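You operate a simulated robot arm through the tools that you are given. There is no shell and no other tool. Be economical: measure what you need, move in short steps, check, and stop when the job is done.

Carry out the task below with a simulated robot arm. There is one attempt and no reset: what you move stays moved.

TASK
Unbolt the blue chuck jaw with the green T-key and lay the jaw in the blue tray.
Fine: loosen both square bolts and put the key back.

It is judged by the outcome, as a careful person would: the job done as asked, and still so three seconds after it is handed in. It fails if anything else is knocked over, pushed out of place, dropped, spilled or broken.

THE ROBOT
A 6-joint arm with a two-finger parallel gripper, fixed in place. Base frame: the origin is at the foot of the arm, x ahead of it, y to its left, z up; the work surface is at about z = 0.8. Lengths are in m, angles in rad, forces in N, time in s.
With the tool pointing down near the work surface it reaches from about 0.24 to 0.64 m from the base axis. Its first joint turns from -1.152 to 1.152 rad. Payload 2.7 kg.
Tool frame: the origin (TCP) lies between the finger pads and is the grasp point; the fingertips stand 0.023 m ahead of it; z points along the fingers, y is the line along which they close. The gripper opens to 0.094 m. The fingers are 0.038 m wide and 0.01 m thick; the gripper's body (0.054 by 0.096 m) begins 0.039 m behind the TCP.
Orientation is that of the tool frame in the base frame, as [roll, pitch, yaw] about the fixed x, y, z axes, in that order (R = Rz(yaw) Ry(pitch) Rx(roll)). With the fingers straight down and closing along the base's y, the tool's x points along the base's -x, its y along +y and its z along -z.

THE INTERFACE
- The arm moves only by the tool nudge_tool. Its arguments are lists of equal length, an entry for each row: "translation": the shift along the tool's x, y, z in m, a list of three; "angular": the turn, a rotation vector about the tool's x, y, z in rad, a list of three; "claw": the opening, from 0 (shut) to 1 (fully open). In form: {"translation": [[tx, ty, tz], ...], "angular": [[rx, ry, rz], ...], "claw": [claw, ...]}. A call has 1 to 12 rows; each row shifts and turns the commanded pose from where the row before left it, along the tool's axes as they then stand. A row lasts 0.2 s, in which the tool goes at most 0.05 m and 0.15 rad; a call with a longer step from one row to the next is refused whole, and so is a gripper value outside its range. A pose out of reach is approached as far as the arm can. The call stops where the force on the tool passes 70 N (or 10 N more than at its start, if that is more) or the arm is blocked; 0.2 s more then pass. The fingers move at their own pace (about 0.045 m/s each) and stop on an object; they squeeze with about 21 N. The grip force told is the motor's: it shows also when the fingers shut on nothing. Time passes only in rows, and 0.2 s behind the last, so rows that do not move let the fingers close. It gives the time, the measured TCP pose, the force on the tool (base axes), the opening and the grip force at its end, in the units of the frame above (readings bear some noise), and new pictures: "views" is both (left out), scene, wrist or none.
- Cameras (640 x 400 px; columns grow to the right, rows downward): "scene" is fixed at [0.0905, -0.4456, 1.4029]; the picture's right is [0.61, -0.79, 0.00], its down [-0.47, -0.36, -0.81] and it looks along [0.64, 0.49, -0.59] (base axes); focal length 310 px, centre (320, 200). "wrist" rides on the gripper at [-0.039, 0, -0.044] in the tool frame; the picture's right is [0.00, -1.00, 0.00], its down [0.97, 0.00, -0.24] and it looks along [0.24, 0.00, 0.97] (tool axes); focal length 218 px, centre (320, 200).
- locate(camera, pixels): there is no depth. For up to 12 entries [column, row, z] of the newest picture of that camera ("zoom" is the newest enlarged one), the place [x, y] in the base frame at which the ray of that pixel passes the height z, good to about 0.002 m. No time passes.
- enlarge(camera, box): a new picture of the part [left, top, right, bottom] of that camera's present view, enlarged. No time passes.
- job_done(): hands the job in; it is judged then, once.

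Work in short steps. Measure before you move; look again where a grasp or a placing could have gone wrong, and mend it. You have 80 turns and 120 pictures in all, those below and enlarged ones among them. Open the gripper and draw the arm clear of the work before you hand the job in, unless the task says otherwise; then end with one line.

The tools are called after "Call:" by a JSON object that holds its "name" and its "arguments". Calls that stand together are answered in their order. nudge_tool: Moves the arm, as the interface text tells. Its arguments: {"type":"object","properties":{"translation":{"type":"array","items":{"type":"array","items":{"type":"number"}}},"angular":{"type":"array","items":{"type":"array","items":{"type":"number"}}},"claw":{"type":"array","items":{"type":"number"}},"views":{"type":"string","enum":["both","scene","wrist","none"]}},"required":["translation","angular","claw"]} The other tools are called the same way: locate (camera, pixels) gives the place at which the rays of pixels pass given heights; enlarge (camera, box) takes an enlarged picture of a part of a camera's view; job_done () hands the job in.

At the start:

```text
time: 0.0
tool_pos: [0.4165, 0.0263, 1.1004]
tcp_rot: [3.141, 0.0, -3.141]
wrist_force: [-1.1, -0.1, -0.3]
gripper_width: 0.0941
gripper_force: 0.0
```

scene: 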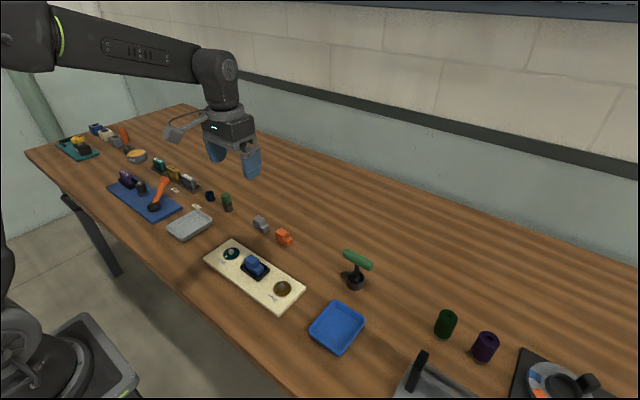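
wrist: 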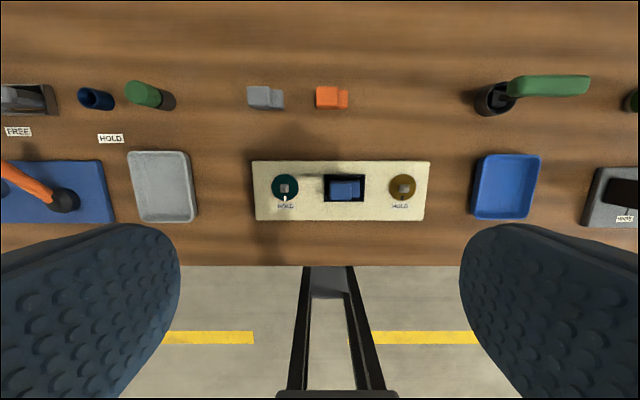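

The plate with the blue jaw is at about (255,270) in the scene picture and the T-key in its holder at (356,270). I'll enlarge both first.

Call:
{"name": "enlarge", "arguments": {"camera": "scene", "box": [190, 220, 320, 320]}}

Call:
{"name": "enlarge", "arguments": {"camera": "wrist", "box": [240, 140, 440, 240]}}

Call:
{"name": "enlarge", "arguments": {"camera": "scene", "box": [300, 230, 420, 320]}}

Call:
{"name": "enlarge", "arguments": {"camera": "wrist", "box": [440, 50, 640, 240]}}

```text
4.00 times, centred on (255, 270) of scene
```

zoom: 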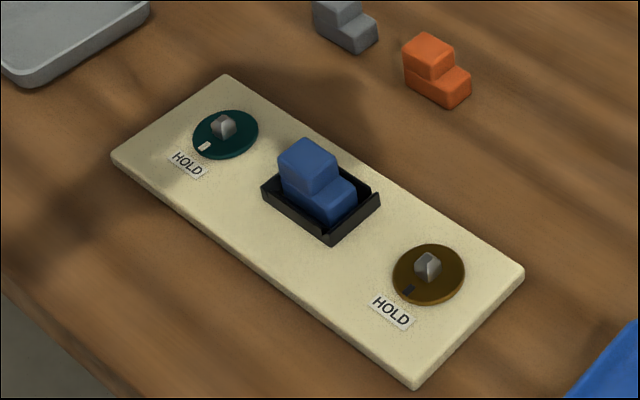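

```text
3.20 times, centred on (340, 190) of wrist
```

zoom: 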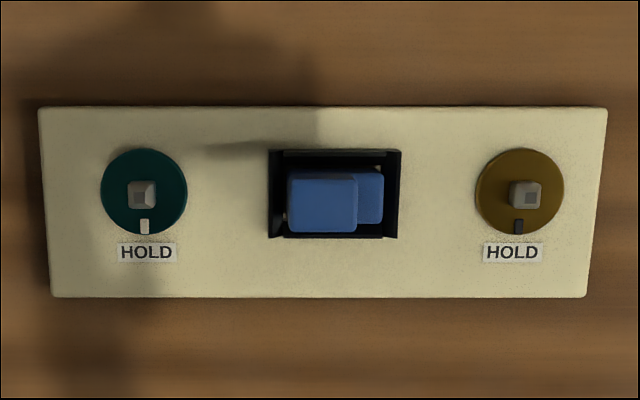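

```text
4.44 times, centred on (360, 275) of scene
```

zoom: 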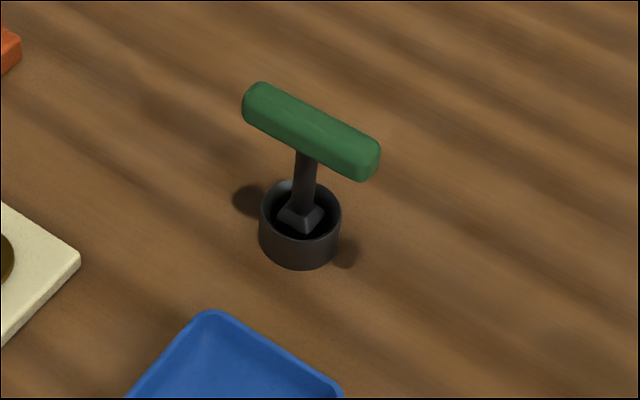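

```text
2.11 times, centred on (540, 145) of wrist
```

zoom: 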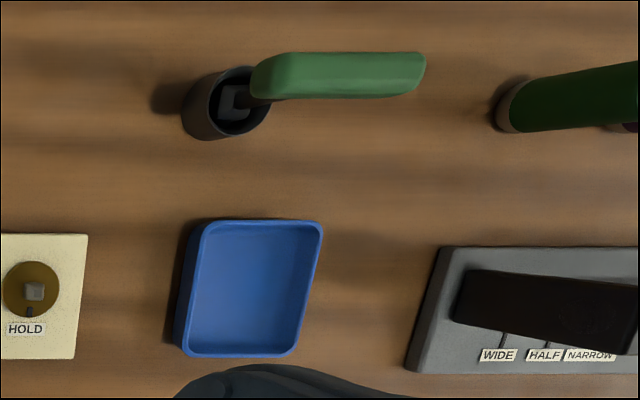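

The bolts both read HOLD. I'll check the left-hand part of the bench too, where there are FREE/HOLD labels, and measure key positions.

Call:
{"name": "enlarge", "arguments": {"camera": "wrist", "box": [0, 70, 210, 230]}}

Call:
{"name": "enlarge", "arguments": {"camera": "scene", "box": [100, 140, 240, 240]}}

Call:
{"name": "locate", "arguments": {"camera": "wrist", "pixels": [[284, 187, 0.83], [403, 186, 0.83], [345, 188, 0.84], [255, 162, 0.81], [429, 162, 0.81], [425, 220, 0.81], [495, 98, 0.83], [482, 157, 0.82], [540, 155, 0.82], [473, 215, 0.82], [530, 217, 0.82]]}}

Call:
{"name": "locate", "arguments": {"camera": "scene", "pixels": [[356, 281, 0.83], [346, 254, 0.9], [370, 265, 0.9], [356, 288, 0.8], [234, 252, 0.83], [283, 287, 0.83], [255, 266, 0.84]]}}

```text
2.50 times, centred on (105, 150) of wrist
```

zoom: 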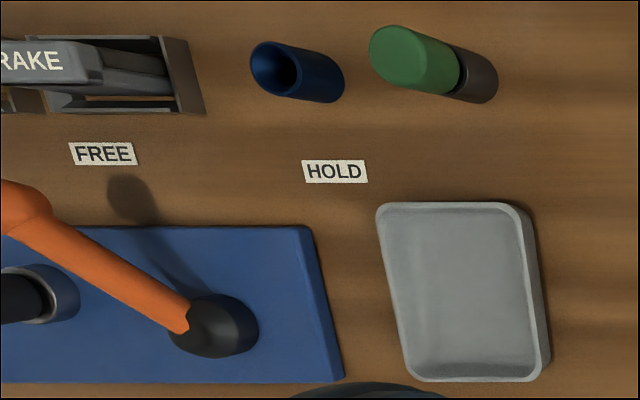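

```text
4.00 times, centred on (170, 190) of scene
```

zoom: 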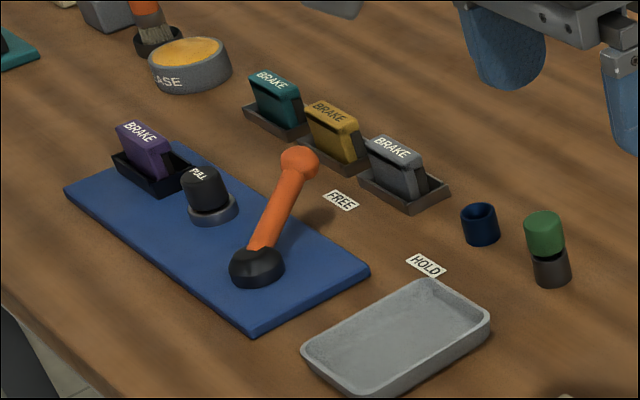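

```text
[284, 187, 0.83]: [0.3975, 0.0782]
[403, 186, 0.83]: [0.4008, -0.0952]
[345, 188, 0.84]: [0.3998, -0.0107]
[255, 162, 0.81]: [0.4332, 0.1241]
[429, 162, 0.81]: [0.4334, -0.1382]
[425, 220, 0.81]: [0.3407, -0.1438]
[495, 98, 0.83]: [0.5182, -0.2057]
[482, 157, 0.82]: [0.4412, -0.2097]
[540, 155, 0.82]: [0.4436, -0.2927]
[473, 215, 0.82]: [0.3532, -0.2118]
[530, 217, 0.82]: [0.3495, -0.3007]
```

```text
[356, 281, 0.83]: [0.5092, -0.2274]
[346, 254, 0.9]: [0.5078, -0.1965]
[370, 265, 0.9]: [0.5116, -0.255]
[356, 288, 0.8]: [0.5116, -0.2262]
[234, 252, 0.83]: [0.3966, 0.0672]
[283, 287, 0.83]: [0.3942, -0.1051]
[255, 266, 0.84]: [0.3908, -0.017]
```

The key's handle lies along y near (0.51, -0.226) at about z 0.885. I move above it and then turn the tool so the fingers close along x.

Call:
{"name": "nudge_tool", "arguments": {"translation": [[-0.0156, -0.042, 0.0133], [-0.0156, -0.042, 0.0133], [-0.0156, -0.042, 0.0133], [-0.0156, -0.042, 0.0133], [-0.0156, -0.042, 0.0133], [-0.0156, -0.042, 0.0133]], "angular": [[0, 0, 0], [0, 0, 0], [0, 0, 0], [0, 0, 0], [0, 0, 0], [0, 0, 0]], "claw": [1, 1, 1, 1, 1, 1], "views": "none"}}

Call:
{"name": "nudge_tool", "arguments": {"translation": [[0, 0, 0], [0, 0, 0], [0, 0, 0], [0, 0, 0], [0, 0, 0], [0, 0, 0], [0, 0, 0], [0, 0, 0], [0, 0, 0], [0, 0, 0], [0, 0, 0], [0, 0, 0]], "angular": [[0, 0, 0.1428], [0, 0, 0.1428], [0, 0, 0.1428], [0, 0, 0.1428], [0, 0, 0.1428], [0, 0, 0.1428], [0, 0, 0.1428], [0, 0, 0.1428], [0, 0, 0.1428], [0, 0, 0.1428], [0, 0, 0.1428], [0, 0, 0]], "claw": [1, 1, 1, 1, 1, 1, 1, 1, 1, 1, 1, 1]}}

```text
time: 1.4
tool_pos: [0.5112, -0.2253, 1.0189]
tcp_rot: [3.14, 0.001, -3.138]
wrist_force: [0.1, 0.4, -0.6]
gripper_width: 0.0939
gripper_force: 0.0
```

```text
time: 4.0
tool_pos: [0.5118, -0.2259, 1.0196]
tcp_rot: [-3.141, 0.0, 1.57]
wrist_force: [0.1, 0.2, -0.1]
gripper_width: 0.0939
gripper_force: 0.0
```

scene: 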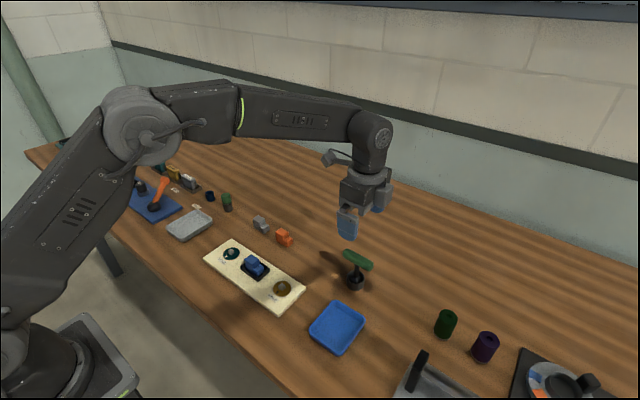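
wrist: 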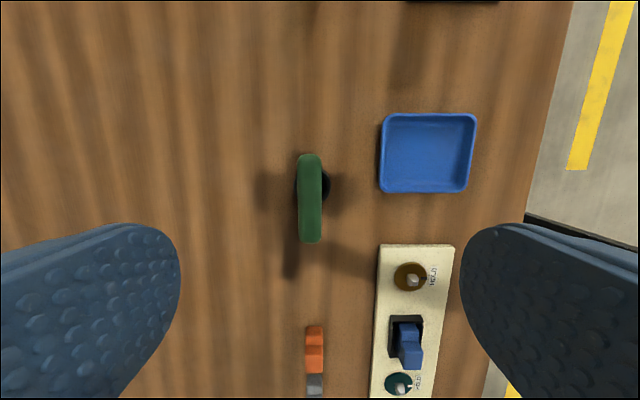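

Call:
{"name": "locate", "arguments": {"camera": "wrist", "pixels": [[310, 154, 0.89], [311, 242, 0.89], [297, 200, 0.89], [323, 200, 0.89], [310, 154, 0.87], [311, 242, 0.87], [412, 279, 0.825], [398, 385, 0.825]]}}

Call:
{"name": "enlarge", "arguments": {"camera": "wrist", "box": [260, 130, 480, 270]}}

Call:
{"name": "enlarge", "arguments": {"camera": "scene", "box": [310, 200, 410, 300]}}

```text
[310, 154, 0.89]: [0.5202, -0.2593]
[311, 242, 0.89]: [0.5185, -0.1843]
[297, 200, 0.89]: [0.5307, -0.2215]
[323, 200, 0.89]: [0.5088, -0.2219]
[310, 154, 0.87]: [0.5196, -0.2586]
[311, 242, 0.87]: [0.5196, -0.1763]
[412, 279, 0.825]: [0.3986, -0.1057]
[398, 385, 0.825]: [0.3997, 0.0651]
```

```text
2.86 times, centred on (370, 200) of wrist
```

zoom: 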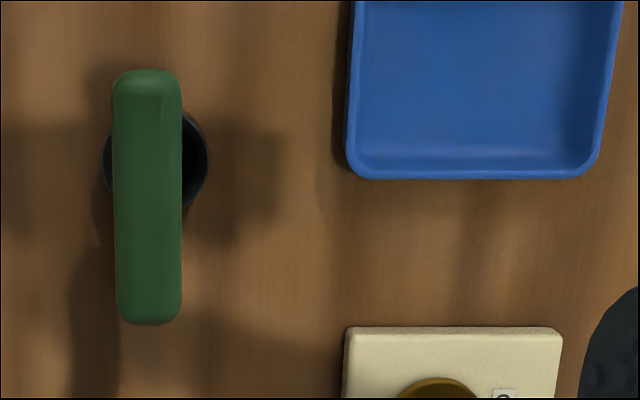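

```text
4.00 times, centred on (360, 250) of scene
```

zoom: 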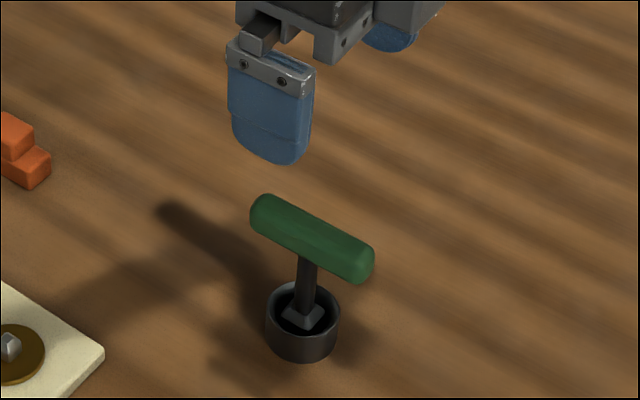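

The key's axis is at about (0.520, -0.223), with the handle centre at z ≈ 0.89. I centre over it, descend and close.

Call:
{"name": "nudge_tool", "arguments": {"translation": [[0.003, 0.008, 0.02], [0, 0, 0.03], [0, 0, 0.03], [0, 0, 0.03], [0, 0, 0.02], [0, 0, 0], [0, 0, 0], [0, 0, 0], [0, 0, 0], [0, 0, 0], [0, 0, 0]], "angular": [[0, 0, 0], [0, 0, 0], [0, 0, 0], [0, 0, 0], [0, 0, 0], [0, 0, 0], [0, 0, 0], [0, 0, 0], [0, 0, 0], [0, 0, 0], [0, 0, 0]], "claw": [1, 1, 1, 1, 1, 1, 0, 0, 0, 0, 0]}}

Call:
{"name": "enlarge", "arguments": {"camera": "scene", "box": [310, 200, 410, 300]}}

```text
time: 6.4
tool_pos: [0.5173, -0.2229, 0.892]
tcp_rot: [3.14, -0.001, 1.573]
wrist_force: [1.1, 0.4, -0.2]
gripper_width: 0.0198
gripper_force: 21.1
```

scene: 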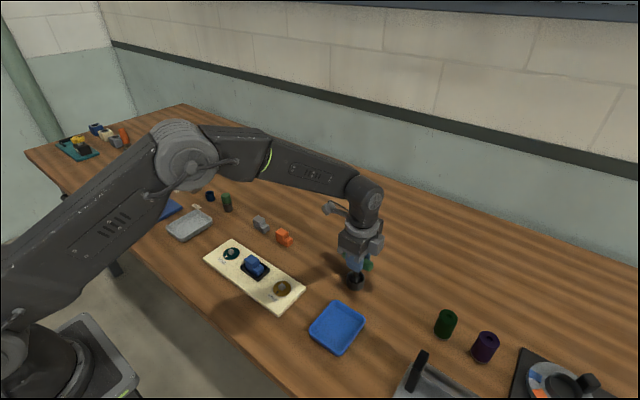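
wrist: 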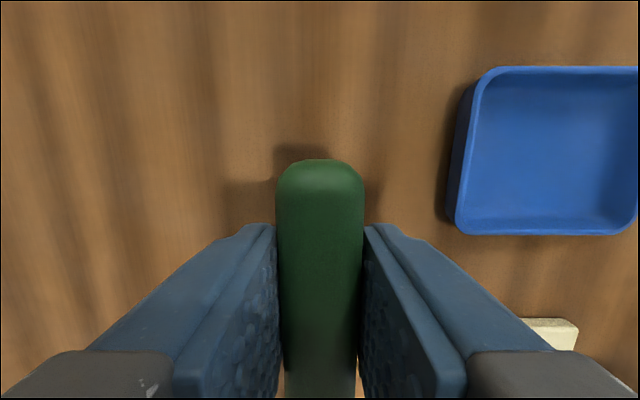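

```text
4.00 times, centred on (360, 250) of scene
```

zoom: 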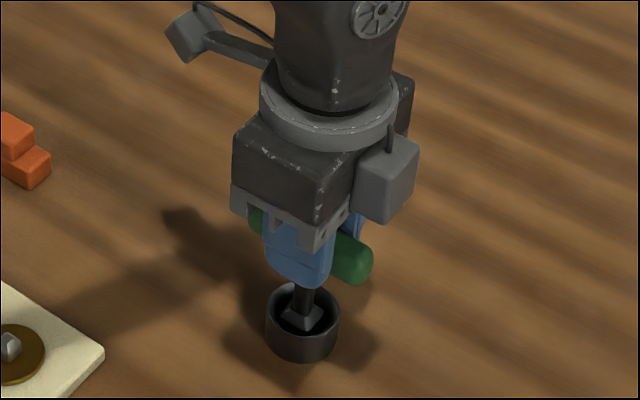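

Gripped: width 0.0198 m, 21 N. Lift straight up 0.1 m and check the key comes along.

Call:
{"name": "nudge_tool", "arguments": {"translation": [[0, 0, -0.015], [0, 0, -0.025], [0, 0, -0.03], [0, 0, -0.03]], "angular": [[0, 0, 0], [0, 0, 0], [0, 0, 0], [0, 0, 0]], "claw": [0, 0, 0, 0]}}

Call:
{"name": "enlarge", "arguments": {"camera": "scene", "box": [310, 190, 410, 290]}}

```text
time: 7.4
tool_pos: [0.5187, -0.2229, 0.9899]
tcp_rot: [-3.141, 0.001, 1.571]
wrist_force: [-0.2, -0.6, -2.7]
gripper_width: 0.0198
gripper_force: 20.5
```

scene: 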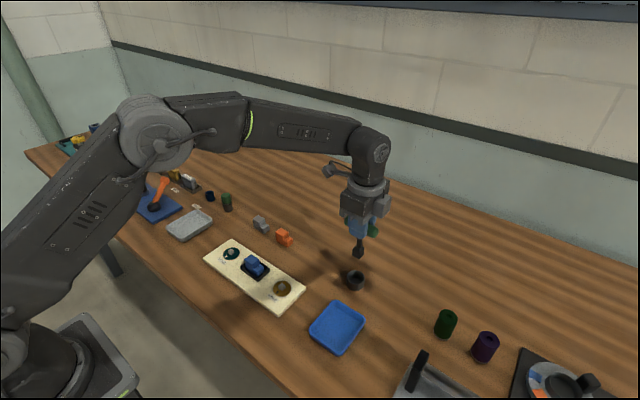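
wrist: 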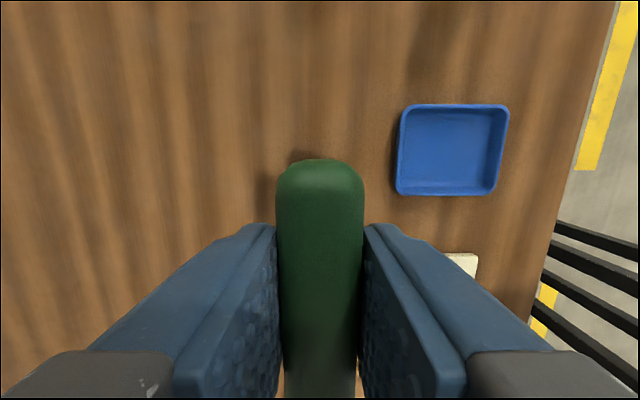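

```text
4.00 times, centred on (360, 240) of scene
```

zoom: 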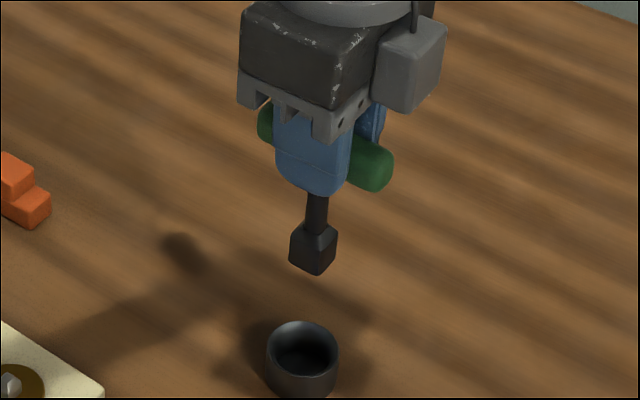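

The key is held, square aligned with the handle, and its foot is about 0.092 below the TCP. I move to where the wrist camera sees the gold bolt directly, for an exact measurement.

Call:
{"name": "nudge_tool", "arguments": {"translation": [[0.0346, -0.0237, 0], [0.0346, -0.0237, 0], [0.0346, -0.0237, 0], [0.0346, -0.0237, 0], [0.0346, -0.0237, 0], [0, 0, 0]], "angular": [[0, 0, 0], [0, 0, 0], [0, 0, 0], [0, 0, 0], [0, 0, 0], [0, 0, 0]], "claw": [0, 0, 0, 0, 0, 0]}}

Call:
{"name": "enlarge", "arguments": {"camera": "wrist", "box": [270, 80, 370, 160]}}

```text
time: 8.8
tool_pos: [0.4008, -0.0508, 0.9885]
tcp_rot: [3.141, 0.0, 1.572]
wrist_force: [-0.3, 0.3, -1.3]
gripper_width: 0.0198
gripper_force: 20.9
```

scene: 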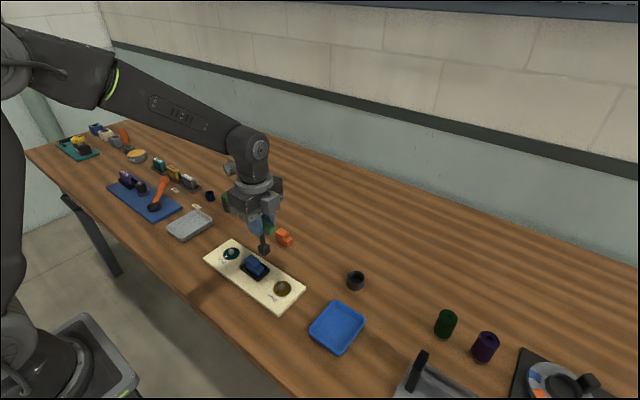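
wrist: 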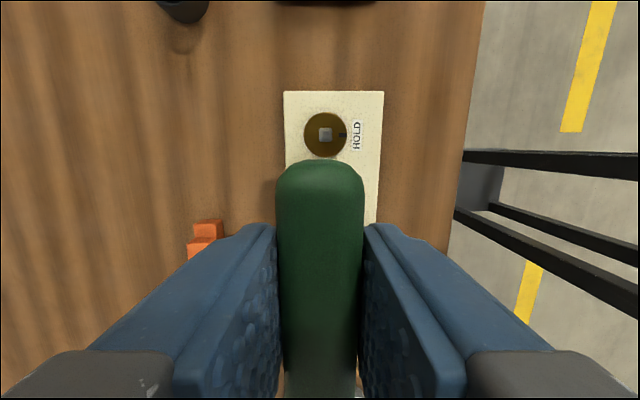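

```text
5.00 times, centred on (320, 120) of wrist
```

zoom: 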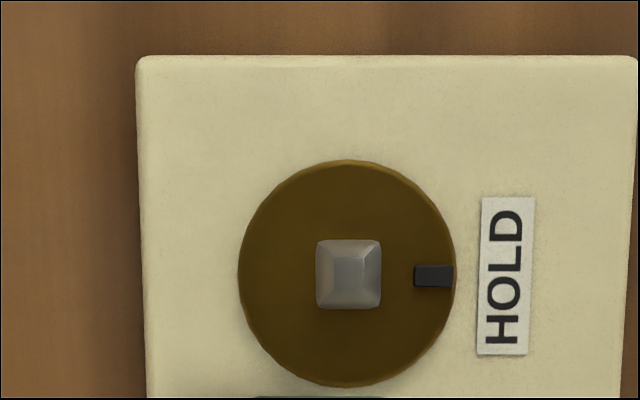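

Call:
{"name": "locate", "arguments": {"camera": "zoom", "pixels": [[349, 274, 0.83], [349, 274, 0.835], [347, 273, 0.815], [137, 58, 0.812], [638, 58, 0.812]]}}

Call:
{"name": "enlarge", "arguments": {"camera": "scene", "box": [222, 220, 302, 320]}}

```text
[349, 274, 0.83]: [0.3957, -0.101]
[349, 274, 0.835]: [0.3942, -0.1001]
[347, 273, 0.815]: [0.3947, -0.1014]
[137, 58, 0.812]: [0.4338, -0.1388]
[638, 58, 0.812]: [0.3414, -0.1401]
```

```text
4.00 times, centred on (262, 270) of scene
```

zoom: 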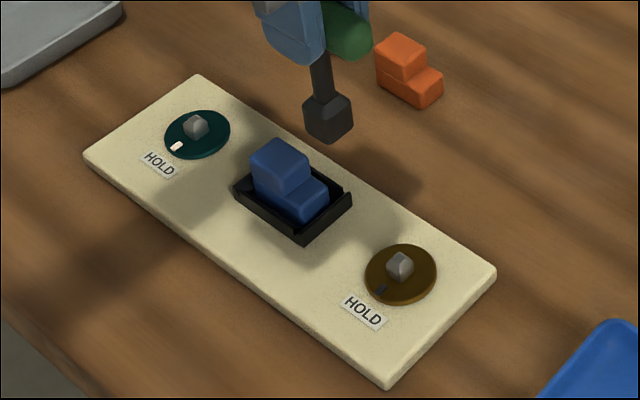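

Gold bolt is at about (0.396, -0.1005), square to the axes. I move the key just above it and look closely.

Call:
{"name": "nudge_tool", "arguments": {"translation": [[-0.025, -0.0024, 0], [-0.0247, -0.0024, 0], [0, 0, 0.025], [0, 0, 0.022], [0, 0, 0]], "angular": [[0, 0, 0], [0, 0, 0], [0, 0, 0], [0, 0, 0], [0, 0, 0]], "claw": [0, 0, 0, 0, 0], "views": "none"}}

Call:
{"name": "enlarge", "arguments": {"camera": "scene", "box": [262, 250, 302, 300]}}

```text
time: 10.0
tool_pos: [0.3957, -0.1009, 0.9423]
tcp_rot: [3.141, -0.001, 1.571]
wrist_force: [-0.2, -0.2, -0.4]
gripper_width: 0.0196
gripper_force: 21.5
```

```text
8.00 times, centred on (282, 275) of scene
```

zoom: 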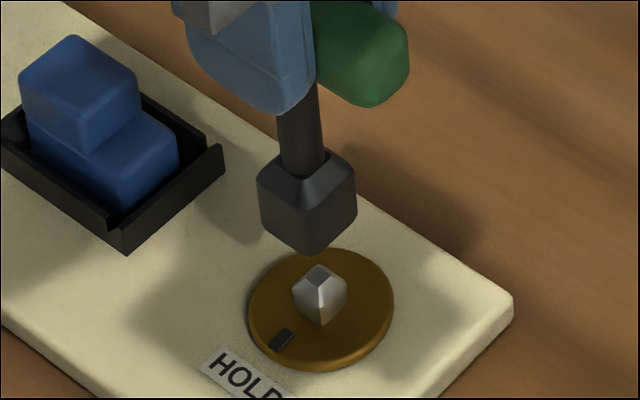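

By projecting the TCP axis into the zoomed view, I get key and bolt aligned within about 1 mm, and the key's foot is near z 0.861. I descend gently.

Call:
{"name": "nudge_tool", "arguments": {"translation": [[0, 0, 0.01], [0, 0, 0.01], [0, 0, 0.006], [0, 0, 0.004], [0, 0, 0]], "angular": [[0, 0, 0], [0, 0, 0], [0, 0, 0], [0, 0, 0], [0, 0, 0]], "claw": [0, 0, 0, 0, 0], "views": "none"}}

Call:
{"name": "enlarge", "arguments": {"camera": "scene", "box": [262, 250, 302, 300]}}

```text
time: 11.2
tool_pos: [0.3956, -0.1003, 0.9143]
tcp_rot: [3.14, 0.0, 1.57]
wrist_force: [0.4, -8.2, 1.7]
gripper_width: 0.0199
gripper_force: 20.6
```

```text
8.00 times, centred on (282, 275) of scene
```

zoom: 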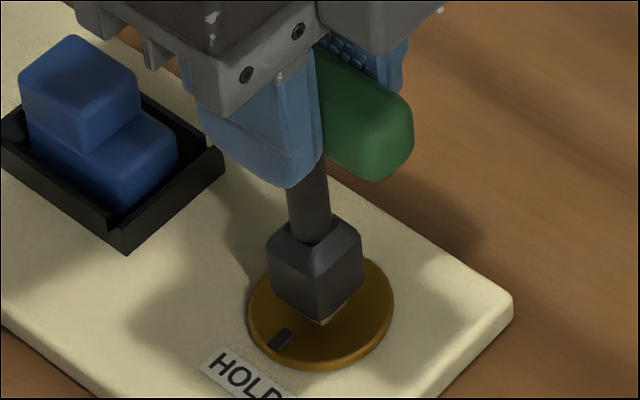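

The key is partly over the bolt with -8 N in y, so I shift 1 mm towards -y and go on down.

Call:
{"name": "nudge_tool", "arguments": {"translation": [[-0.001, 0, 0], [0, 0, 0.004], [0, 0, 0.004], [0, 0, 0]], "angular": [[0, 0, 0], [0, 0, 0], [0, 0, 0], [0, 0, 0]], "claw": [0, 0, 0, 0], "views": "none"}}

Call:
{"name": "enlarge", "arguments": {"camera": "scene", "box": [262, 250, 302, 300]}}

```text
time: 12.2
tool_pos: [0.3964, -0.1012, 0.9059]
tcp_rot: [3.141, 0.0, 1.572]
wrist_force: [-4.1, -0.8, 18.7]
gripper_width: 0.02
gripper_force: 20.9
```

```text
8.00 times, centred on (282, 275) of scene
```

zoom: 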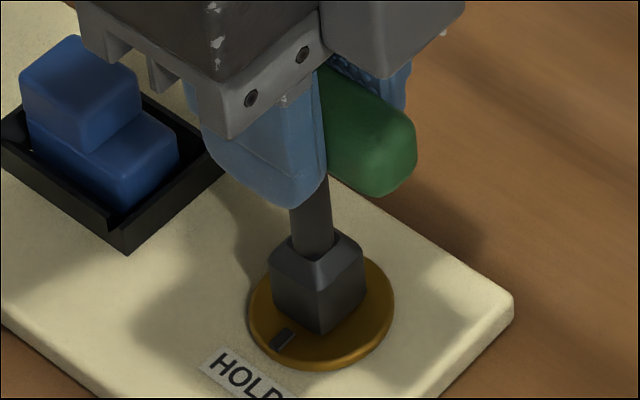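

The key is seated (18.7 N up). I ease off 1 mm and turn anticlockwise seen from above, about 0.5 rad to begin with.

Call:
{"name": "nudge_tool", "arguments": {"translation": [[0, 0, -0.001], [0, 0, 0], [0, 0, 0], [0, 0, 0], [0, 0, 0], [0, 0, 0]], "angular": [[0, 0, 0], [0, 0, -0.12], [0, 0, -0.13], [0, 0, -0.13], [0, 0, -0.13], [0, 0, 0]], "claw": [0, 0, 0, 0, 0, 0], "views": "none"}}

Call:
{"name": "enlarge", "arguments": {"camera": "scene", "box": [262, 250, 302, 300]}}

```text
time: 13.6
tool_pos: [0.3956, -0.0997, 0.9062]
tcp_rot: [-3.141, 0.001, 2.083]
wrist_force: [-1.1, -7.8, 8.1]
gripper_width: 0.0199
gripper_force: 21.0
```

```text
8.00 times, centred on (282, 275) of scene
```

zoom: 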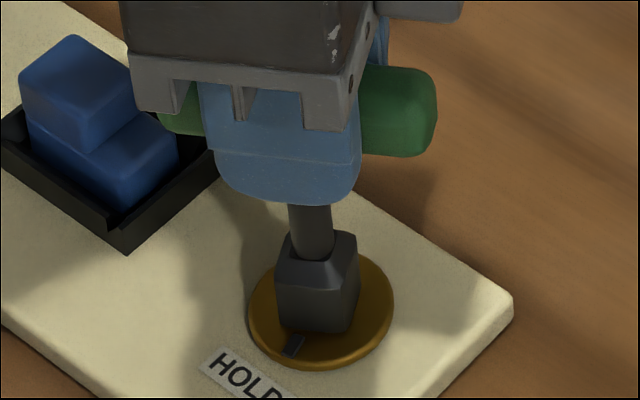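

The marker on the gold disc is following. I continue turning.

Call:
{"name": "nudge_tool", "arguments": {"translation": [[0, 0, 0], [0, 0, 0], [0, 0, 0], [0, 0, 0], [0, 0, 0], [0, 0, 0], [0, 0, 0], [0, 0, 0], [0, 0, 0]], "angular": [[0, 0, -0.13], [0, 0, -0.13], [0, 0, -0.13], [0, 0, -0.13], [0, 0, -0.13], [0, 0, -0.13], [0, 0, -0.13], [0, 0, -0.13], [0, 0, 0]], "claw": [0, 0, 0, 0, 0, 0, 0, 0, 0], "views": "none"}}

Call:
{"name": "enlarge", "arguments": {"camera": "scene", "box": [262, 250, 302, 300]}}

```text
time: 15.6
tool_pos: [0.3961, -0.0998, 0.9058]
tcp_rot: [3.141, 0.001, 3.123]
wrist_force: [0.2, 1.0, -2.6]
gripper_width: 0.0198
gripper_force: 21.0
```

```text
8.00 times, centred on (282, 275) of scene
```

zoom: 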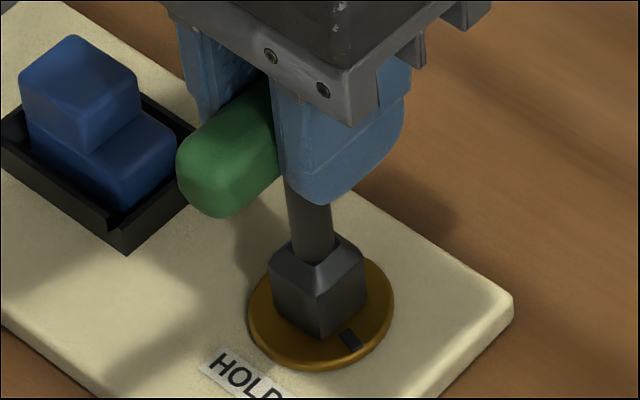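

The marker has turned about 70° with no resistance. I turn another 0.6 rad to make sure it's well past a quarter turn.

Call:
{"name": "nudge_tool", "arguments": {"translation": [[0, 0, 0], [0, 0, 0], [0, 0, 0], [0, 0, 0], [0, 0, 0], [0, 0, 0]], "angular": [[0, 0, -0.13], [0, 0, -0.13], [0, 0, -0.13], [0, 0, -0.13], [0, 0, -0.13], [0, 0, 0]], "claw": [0, 0, 0, 0, 0, 0], "views": "none"}}

Call:
{"name": "enlarge", "arguments": {"camera": "scene", "box": [262, 250, 302, 300]}}

```text
time: 17.0
tool_pos: [0.3962, -0.1013, 0.9064]
tcp_rot: [-3.141, 0.002, -2.51]
wrist_force: [-1.0, 4.1, 2.0]
gripper_width: 0.025
gripper_force: 21.3
```

```text
8.00 times, centred on (282, 275) of scene
```

zoom: 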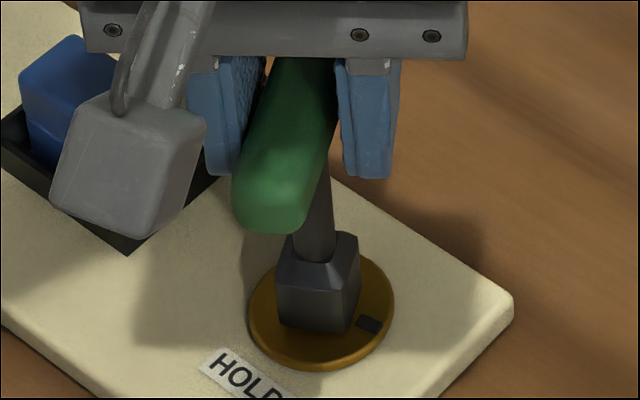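

The opening rose to 0.025: the bolt reached a stop at about 97° and the handle skewed some 0.14 rad in the pads. I turn back 0.2 to release it, then lift the key off.

Call:
{"name": "nudge_tool", "arguments": {"translation": [[0, 0, 0], [0, 0, 0], [0, 0, 0], [0, 0, -0.008], [0, 0, -0.012], [0, 0, -0.02], [0, 0, -0.03], [0, 0, 0]], "angular": [[0, 0, 0.1], [0, 0, 0.1], [0, 0, 0], [0, 0, 0], [0, 0, 0], [0, 0, 0], [0, 0, 0], [0, 0, 0]], "claw": [0, 0, 0, 0, 0, 0, 0, 0], "views": "none"}}

Call:
{"name": "enlarge", "arguments": {"camera": "scene", "box": [242, 220, 322, 310]}}

```text
time: 18.8
tool_pos: [0.3975, -0.0997, 0.9761]
tcp_rot: [3.14, 0.0, -2.71]
wrist_force: [-0.5, 0.7, -0.2]
gripper_width: 0.0197
gripper_force: 20.9
```

```text
4.44 times, centred on (282, 265) of scene
```

zoom: 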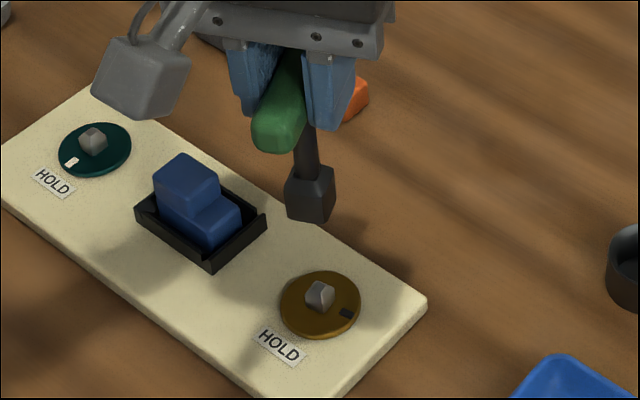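

The gold bolt is clearly turned about 97° and the key is straight in the grip again. I turn the tool back to yaw 1.571 and move to view the teal bolt.

Call:
{"name": "nudge_tool", "arguments": {"translation": [[0, 0, -0.012], [0, 0, 0], [0, 0, 0], [0, 0, 0], [0, 0, 0], [0, 0, 0], [0, 0, 0], [0, 0, 0], [0, 0, 0], [0, 0, 0], [0, 0, 0], [0, 0, 0]], "angular": [[0, 0, 0.143], [0, 0, 0.143], [0, 0, 0.143], [0, 0, 0.143], [0, 0, 0.143], [0, 0, 0.143], [0, 0, 0.143], [0, 0, 0.143], [0, 0, 0.143], [0, 0, 0.143], [0, 0, 0.143], [0, 0, 0.143]], "claw": [0, 0, 0, 0, 0, 0, 0, 0, 0, 0, 0, 0], "views": "none"}}

Call:
{"name": "nudge_tool", "arguments": {"translation": [[0, 0, 0], [0, 0, 0], [0.046, 0, 0], [0.046, 0, 0], [0.046, 0, 0], [0.046, 0, 0], [0.046, 0, 0], [0, 0, 0]], "angular": [[0, 0, 0.143], [0, 0, 0.143], [0, 0, 0], [0, 0, 0], [0, 0, 0], [0, 0, 0], [0, 0, 0], [0, 0, 0]], "claw": [0, 0, 0, 0, 0, 0, 0, 0]}}

Call:
{"name": "enlarge", "arguments": {"camera": "wrist", "box": [270, 80, 370, 160]}}

```text
time: 21.4
tool_pos: [0.3963, -0.1005, 0.9883]
tcp_rot: [-3.141, 0.0, 1.853]
wrist_force: [-0.2, -0.7, -1.4]
gripper_width: 0.0198
gripper_force: 21.2
```

```text
time: 23.2
tool_pos: [0.3972, 0.1286, 0.9856]
tcp_rot: [3.142, -0.001, 1.572]
wrist_force: [-0.1, 0.3, -1.6]
gripper_width: 0.0192
gripper_force: 21.1
```

scene: 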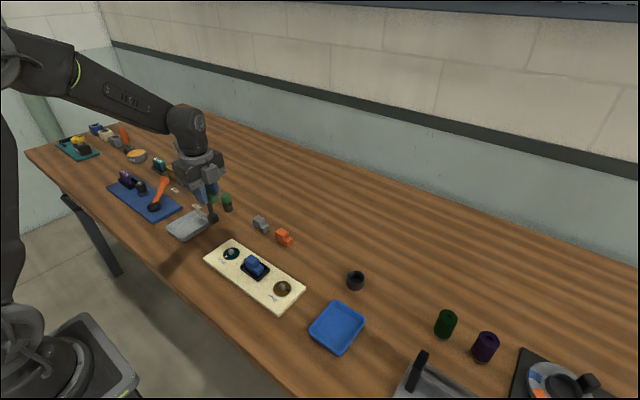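
wrist: 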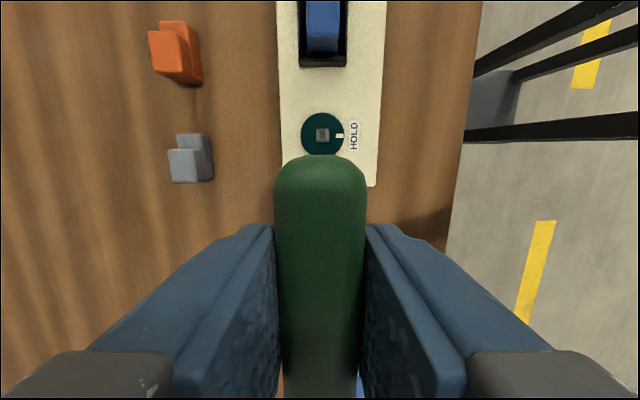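

```text
5.00 times, centred on (320, 120) of wrist
```

zoom: 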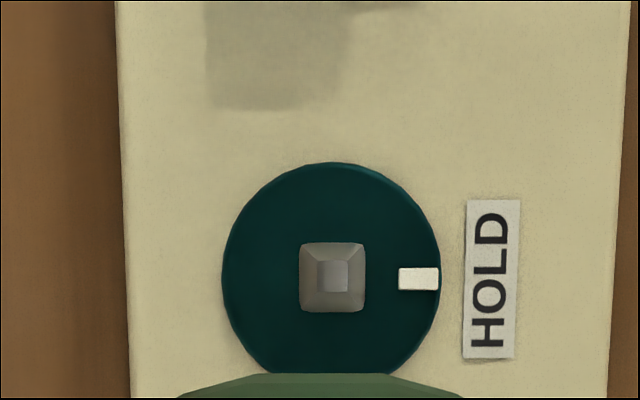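

Call:
{"name": "locate", "arguments": {"camera": "zoom", "pixels": [[332, 276, 0.83], [332, 272, 0.815]]}}

Call:
{"name": "enlarge", "arguments": {"camera": "scene", "box": [170, 170, 250, 230]}}

Call:
{"name": "enlarge", "arguments": {"camera": "wrist", "box": [220, 130, 420, 400]}}

```text
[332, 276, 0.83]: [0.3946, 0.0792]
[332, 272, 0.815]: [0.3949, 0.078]
```

```text
6.67 times, centred on (210, 200) of scene
```

zoom: 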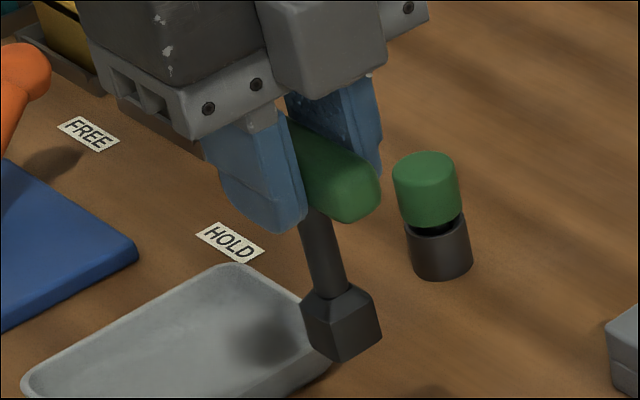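

```text
1.48 times, centred on (320, 265) of wrist
```

zoom: 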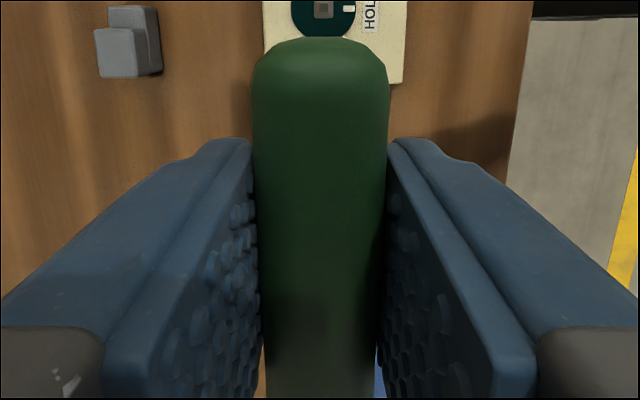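

The key now leans about 0.055 rad in the grip (foot towards -y: shaft foot at zoom col 342 vs 330 expected, front of handle raised). I move above the teal bolt at (0.3955, 0.0795) and tilt the tool by +0.055 about its y to bring the key upright.

Call:
{"name": "nudge_tool", "arguments": {"translation": [[-0.0245, -0.0008, 0], [-0.0246, -0.0009, 0], [0, 0, 0.02], [0, 0, 0.02], [0, 0, 0], [0, 0, 0]], "angular": [[0, 0, 0], [0, 0, 0], [0, 0, 0], [0, 0, 0], [0, 0.055, 0], [0, 0, 0]], "claw": [0, 0, 0, 0, 0, 0], "views": "none"}}

Call:
{"name": "enlarge", "arguments": {"camera": "scene", "box": [210, 215, 250, 265]}}

```text
time: 24.6
tool_pos: [0.3956, 0.0806, 0.9472]
tcp_rot: [3.141, -0.057, 1.57]
wrist_force: [0.1, 0.4, -2.8]
gripper_width: 0.0199
gripper_force: 21.1
```

```text
8.00 times, centred on (230, 240) of scene
```

zoom: 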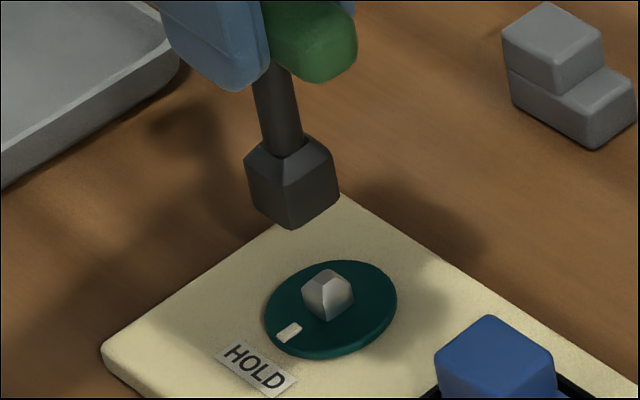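

Key upright and the bolt lies about 2 mm further towards -y than the TCP. I correct and descend in part.

Call:
{"name": "nudge_tool", "arguments": {"translation": [[-0.002, 0, 0], [-0.0006, 0, 0.011], [-0.0006, 0, 0.011], [-0.0004, 0, 0.007], [0, 0, 0]], "angular": [[0, 0, 0], [0, 0, 0], [0, 0, 0], [0, 0, 0], [0, 0, 0]], "claw": [0, 0, 0, 0, 0], "views": "none"}}

Call:
{"name": "enlarge", "arguments": {"camera": "scene", "box": [210, 215, 250, 265]}}

```text
time: 25.8
tool_pos: [0.3953, 0.0788, 0.9188]
tcp_rot: [3.14, -0.055, 1.569]
wrist_force: [0.5, -1.0, -1.2]
gripper_width: 0.02
gripper_force: 21.1
```

```text
8.00 times, centred on (230, 240) of scene
```

zoom: 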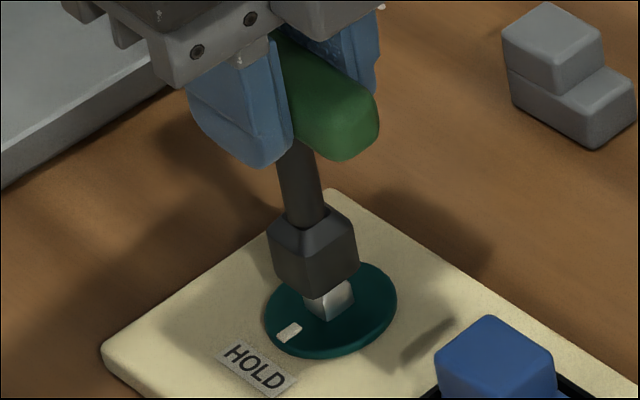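

Lined up; continue down onto the bolt.

Call:
{"name": "nudge_tool", "arguments": {"translation": [[-0.0004, 0, 0.005], [-0.0003, 0, 0.004], [-0.0002, 0, 0.003], [0, 0, 0]], "angular": [[0, 0, 0], [0, 0, 0], [0, 0, 0], [0, 0, 0]], "claw": [0, 0, 0, 0], "views": "none"}}

Call:
{"name": "enlarge", "arguments": {"camera": "scene", "box": [210, 215, 250, 265]}}

```text
time: 26.8
tool_pos: [0.3946, 0.0777, 0.9073]
tcp_rot: [3.142, -0.056, 1.57]
wrist_force: [-0.3, -7.5, 0.8]
gripper_width: 0.02
gripper_force: 21.1
```

```text
8.00 times, centred on (230, 240) of scene
```

zoom: 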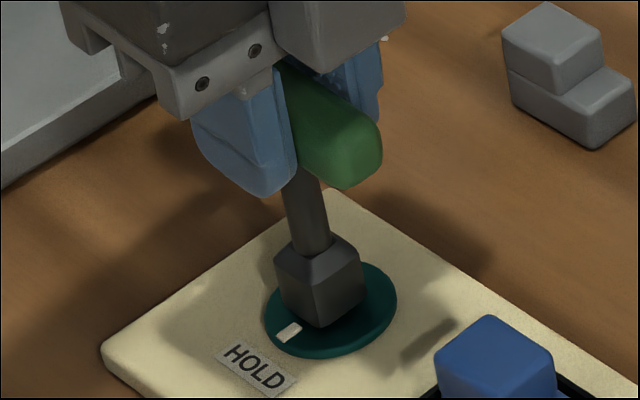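

Engaged; a little deeper with 0.7 mm towards -y, then turn anticlockwise about the vertical in two calls.

Call:
{"name": "nudge_tool", "arguments": {"translation": [[-0.0008, 0, 0.002], [0, 0, 0], [0, 0, 0], [0, 0, 0], [0, 0, 0], [0, 0, 0], [0, 0, 0], [0, 0, 0], [0, 0, 0], [0, 0, 0]], "angular": [[0, 0, 0], [0.00715, 0, -0.1298], [0.00715, 0, -0.1298], [0.00715, 0, -0.1298], [0.00715, 0, -0.1298], [0.00715, 0, -0.1298], [0.00715, 0, -0.1298], [0.00715, 0, -0.1298], [0.00715, 0, -0.1298], [0, 0, 0]], "claw": [0, 0, 0, 0, 0, 0, 0, 0, 0, 0], "views": "none"}}

Call:
{"name": "enlarge", "arguments": {"camera": "scene", "box": [210, 215, 250, 265]}}

```text
time: 29.0
tool_pos: [0.3947, 0.0776, 0.9057]
tcp_rot: [3.14, -0.052, 2.613]
wrist_force: [8.3, 4.3, 12.9]
gripper_width: 0.02
gripper_force: 20.7
```

```text
8.00 times, centred on (230, 240) of scene
```

zoom: 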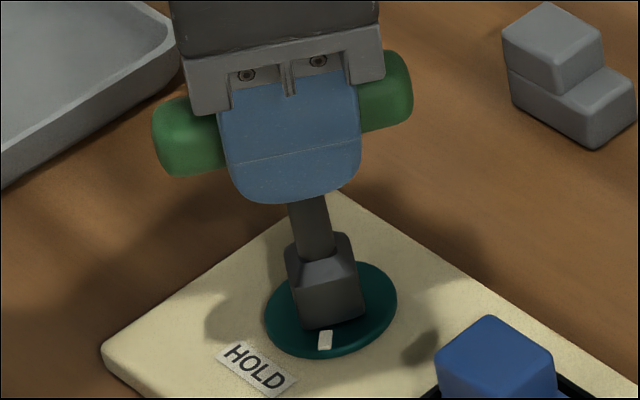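

The teal marker follows (now at (325,341)). Continue.

Call:
{"name": "nudge_tool", "arguments": {"translation": [[0, 0, -0.0007], [0, 0, 0], [0, 0, 0], [0, 0, 0], [0, 0, 0], [0, 0, 0], [0, 0, 0], [0, 0, 0], [0, 0, 0]], "angular": [[0, 0, 0], [0.00715, 0, -0.1298], [0.00715, 0, -0.1298], [0.00715, 0, -0.1298], [0.00715, 0, -0.1298], [0.00715, 0, -0.1298], [0.00715, 0, -0.1298], [0.00715, 0, -0.1298], [0, 0, 0]], "claw": [0, 0, 0, 0, 0, 0, 0, 0, 0], "views": "none"}}

Call:
{"name": "enlarge", "arguments": {"camera": "scene", "box": [210, 215, 250, 265]}}

```text
time: 31.0
tool_pos: [0.3944, 0.0775, 0.9053]
tcp_rot: [-3.139, -0.055, -2.76]
wrist_force: [4.5, 6.7, -1.3]
gripper_width: 0.0197
gripper_force: 20.8
```

```text
8.00 times, centred on (230, 240) of scene
```

zoom: 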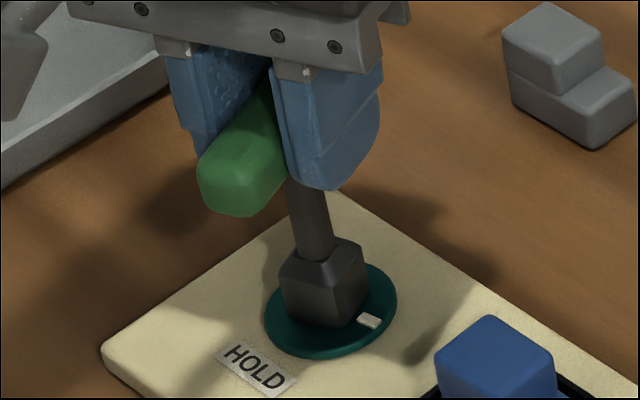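

The marker is around 90–98°. I turn a further 0.13 to reach the stop as on the gold one.

Call:
{"name": "nudge_tool", "arguments": {"translation": [[0, 0, 0], [0, 0, 0], [0, 0, 0]], "angular": [[0.00385, 0, -0.07], [0.00385, 0, -0.07], [0, 0, 0]], "claw": [0, 0, 0], "views": "none"}}

Call:
{"name": "enlarge", "arguments": {"camera": "scene", "box": [210, 215, 250, 265]}}

```text
time: 31.8
tool_pos: [0.3949, 0.0771, 0.9063]
tcp_rot: [3.142, -0.055, -2.622]
wrist_force: [0.5, 8.3, -1.0]
gripper_width: 0.0213
gripper_force: 21.2
```

```text
8.00 times, centred on (230, 240) of scene
```

zoom: 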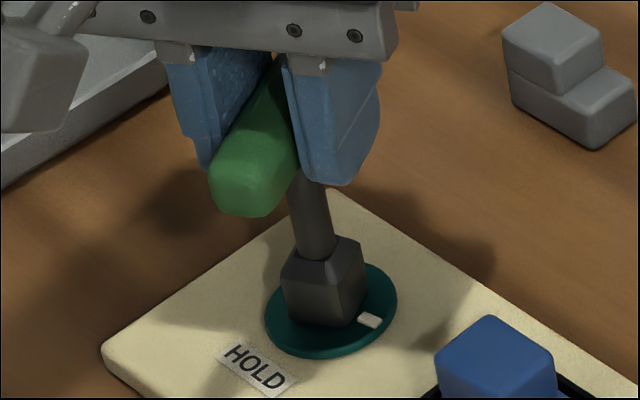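

At its stop too (opening began to rise, marker unchanged). I turn back 0.15, relieve the side load by 1 mm, and lift.

Call:
{"name": "nudge_tool", "arguments": {"translation": [[0, 0, 0], [0, 0, 0], [-0.0004, 0.0009, 0], [0.0004, 0, -0.007], [0.0005, 0, -0.01], [0.0011, 0, -0.02], [0.0022, 0, -0.04], [0, 0, 0]], "angular": [[-0.0041, 0, 0.075], [-0.0041, 0, 0.075], [0, 0, 0], [0, 0, 0], [0, 0, 0], [0, 0, 0], [0, 0, 0], [0, 0, 0]], "claw": [0, 0, 0, 0, 0, 0, 0, 0], "views": "none"}}

Call:
{"name": "enlarge", "arguments": {"camera": "scene", "box": [190, 180, 270, 270]}}

```text
time: 33.6
tool_pos: [0.394, 0.0773, 0.9824]
tcp_rot: [3.141, -0.054, -2.77]
wrist_force: [-0.5, 0.1, -1.9]
gripper_width: 0.0199
gripper_force: 20.6
```

```text
4.44 times, centred on (230, 225) of scene
```

zoom: 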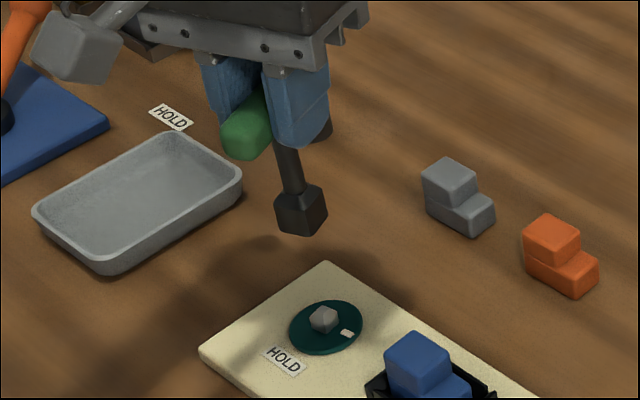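

Both bolts are loosened. I turn the key back to its original heading and carry it to above the holder.

Call:
{"name": "nudge_tool", "arguments": {"translation": [[0, 0, 0], [0, 0, 0], [0, 0, 0], [0, 0, 0], [0, 0, 0], [0, 0, 0], [0, 0, 0], [0, 0, 0], [0, 0, 0], [0, 0, 0], [0, 0, 0], [0, 0, 0]], "angular": [[-0.0082, 0, 0.149], [-0.0082, 0, 0.149], [-0.0082, 0, 0.149], [-0.0082, 0, 0.149], [-0.0082, 0, 0.149], [-0.0082, 0, 0.149], [-0.0082, 0, 0.149], [-0.0082, 0, 0.149], [-0.0082, 0, 0.149], [-0.0082, 0, 0.149], [-0.0082, 0, 0.149], [-0.0082, 0, 0.149]], "claw": [0, 0, 0, 0, 0, 0, 0, 0, 0, 0, 0, 0], "views": "none"}}

Call:
{"name": "nudge_tool", "arguments": {"translation": [[0, 0, 0], [-0.0428, 0.0177, -0.00236], [-0.0428, 0.0177, -0.00236], [-0.0428, 0.0177, -0.00236], [-0.0428, 0.0177, -0.00236], [-0.0428, 0.0177, -0.00236], [-0.0428, 0.0177, -0.00236], [-0.0428, 0.0177, -0.00236], [0, 0, 0]], "angular": [[-0.0082, 0, 0.149], [0, 0, 0], [0, 0, 0], [0, 0, 0], [0, 0, 0], [0, 0, 0], [0, 0, 0], [0, 0, 0], [0, 0, 0]], "claw": [0, 0, 0, 0, 0, 0, 0, 0, 0]}}

Call:
{"name": "enlarge", "arguments": {"camera": "scene", "box": [320, 220, 400, 300]}}

```text
time: 36.2
tool_pos: [0.3933, 0.079, 0.9824]
tcp_rot: [3.14, -0.055, 1.717]
wrist_force: [0.5, -0.2, -0.5]
gripper_width: 0.0198
gripper_force: 21.2
```

```text
time: 38.2
tool_pos: [0.5186, -0.2217, 0.9825]
tcp_rot: [-3.14, -0.056, 1.57]
wrist_force: [0.1, -0.3, -1.6]
gripper_width: 0.0197
gripper_force: 21.0
```

scene: 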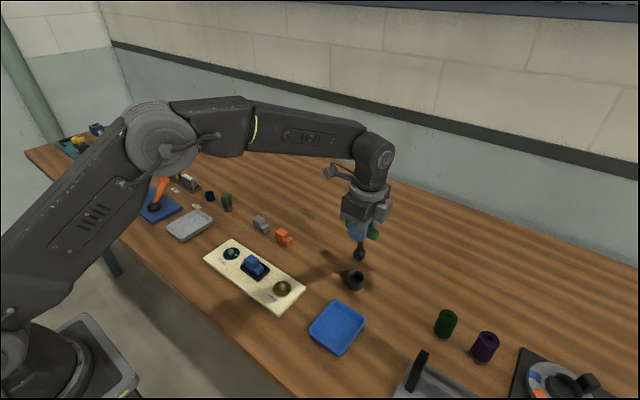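
wrist: 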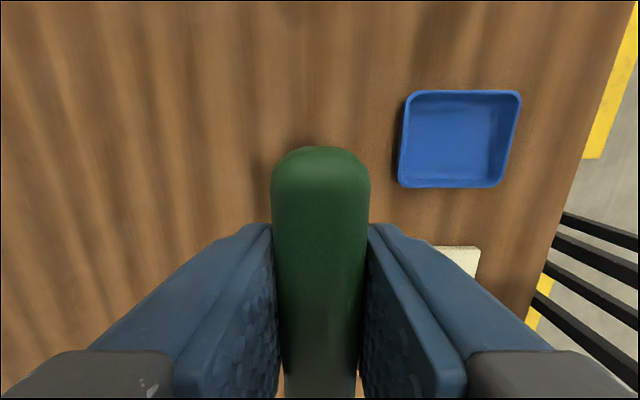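

```text
5.00 times, centred on (360, 260) of scene
```

zoom: 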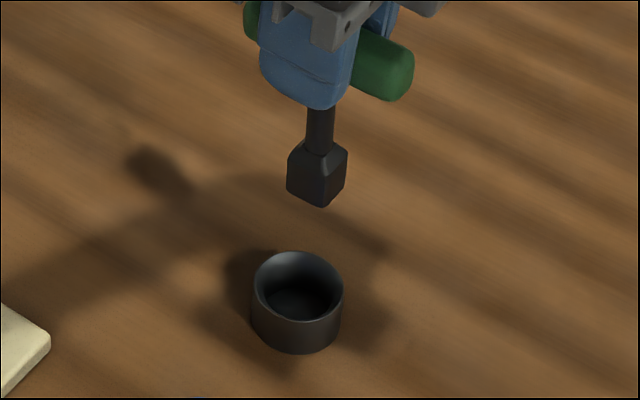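

The key has leaned a bit more in the grip (about 0.045 rad, foot towards -y), so I tilt the tool another 0.045, re-centre, and go half-way down to check.

Call:
{"name": "nudge_tool", "arguments": {"translation": [[-0.0013, 0, 0], [0, 0, 0], [-0.002, 0, 0.02], [-0.0015, 0, 0.015], [0, 0, 0]], "angular": [[0, 0, 0], [0, 0.045, 0], [0, 0, 0], [0, 0, 0], [0, 0, 0]], "claw": [0, 0, 0, 0, 0], "views": "none"}}

Call:
{"name": "enlarge", "arguments": {"camera": "scene", "box": [330, 230, 380, 300]}}

```text
time: 39.4
tool_pos: [0.5179, -0.2229, 0.9468]
tcp_rot: [3.141, -0.1, 1.571]
wrist_force: [1.0, -0.2, -1.3]
gripper_width: 0.0198
gripper_force: 21.2
```

```text
5.71 times, centred on (355, 265) of scene
```

zoom: 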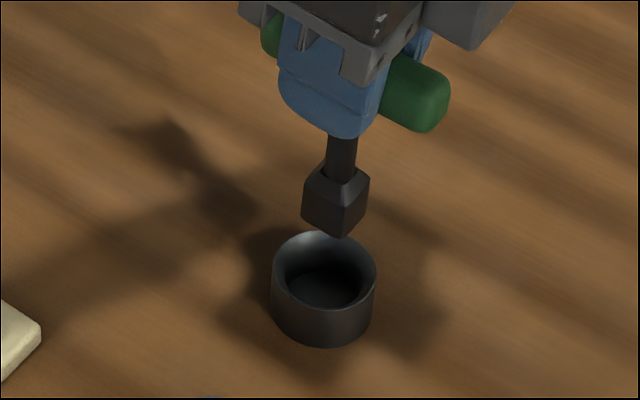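

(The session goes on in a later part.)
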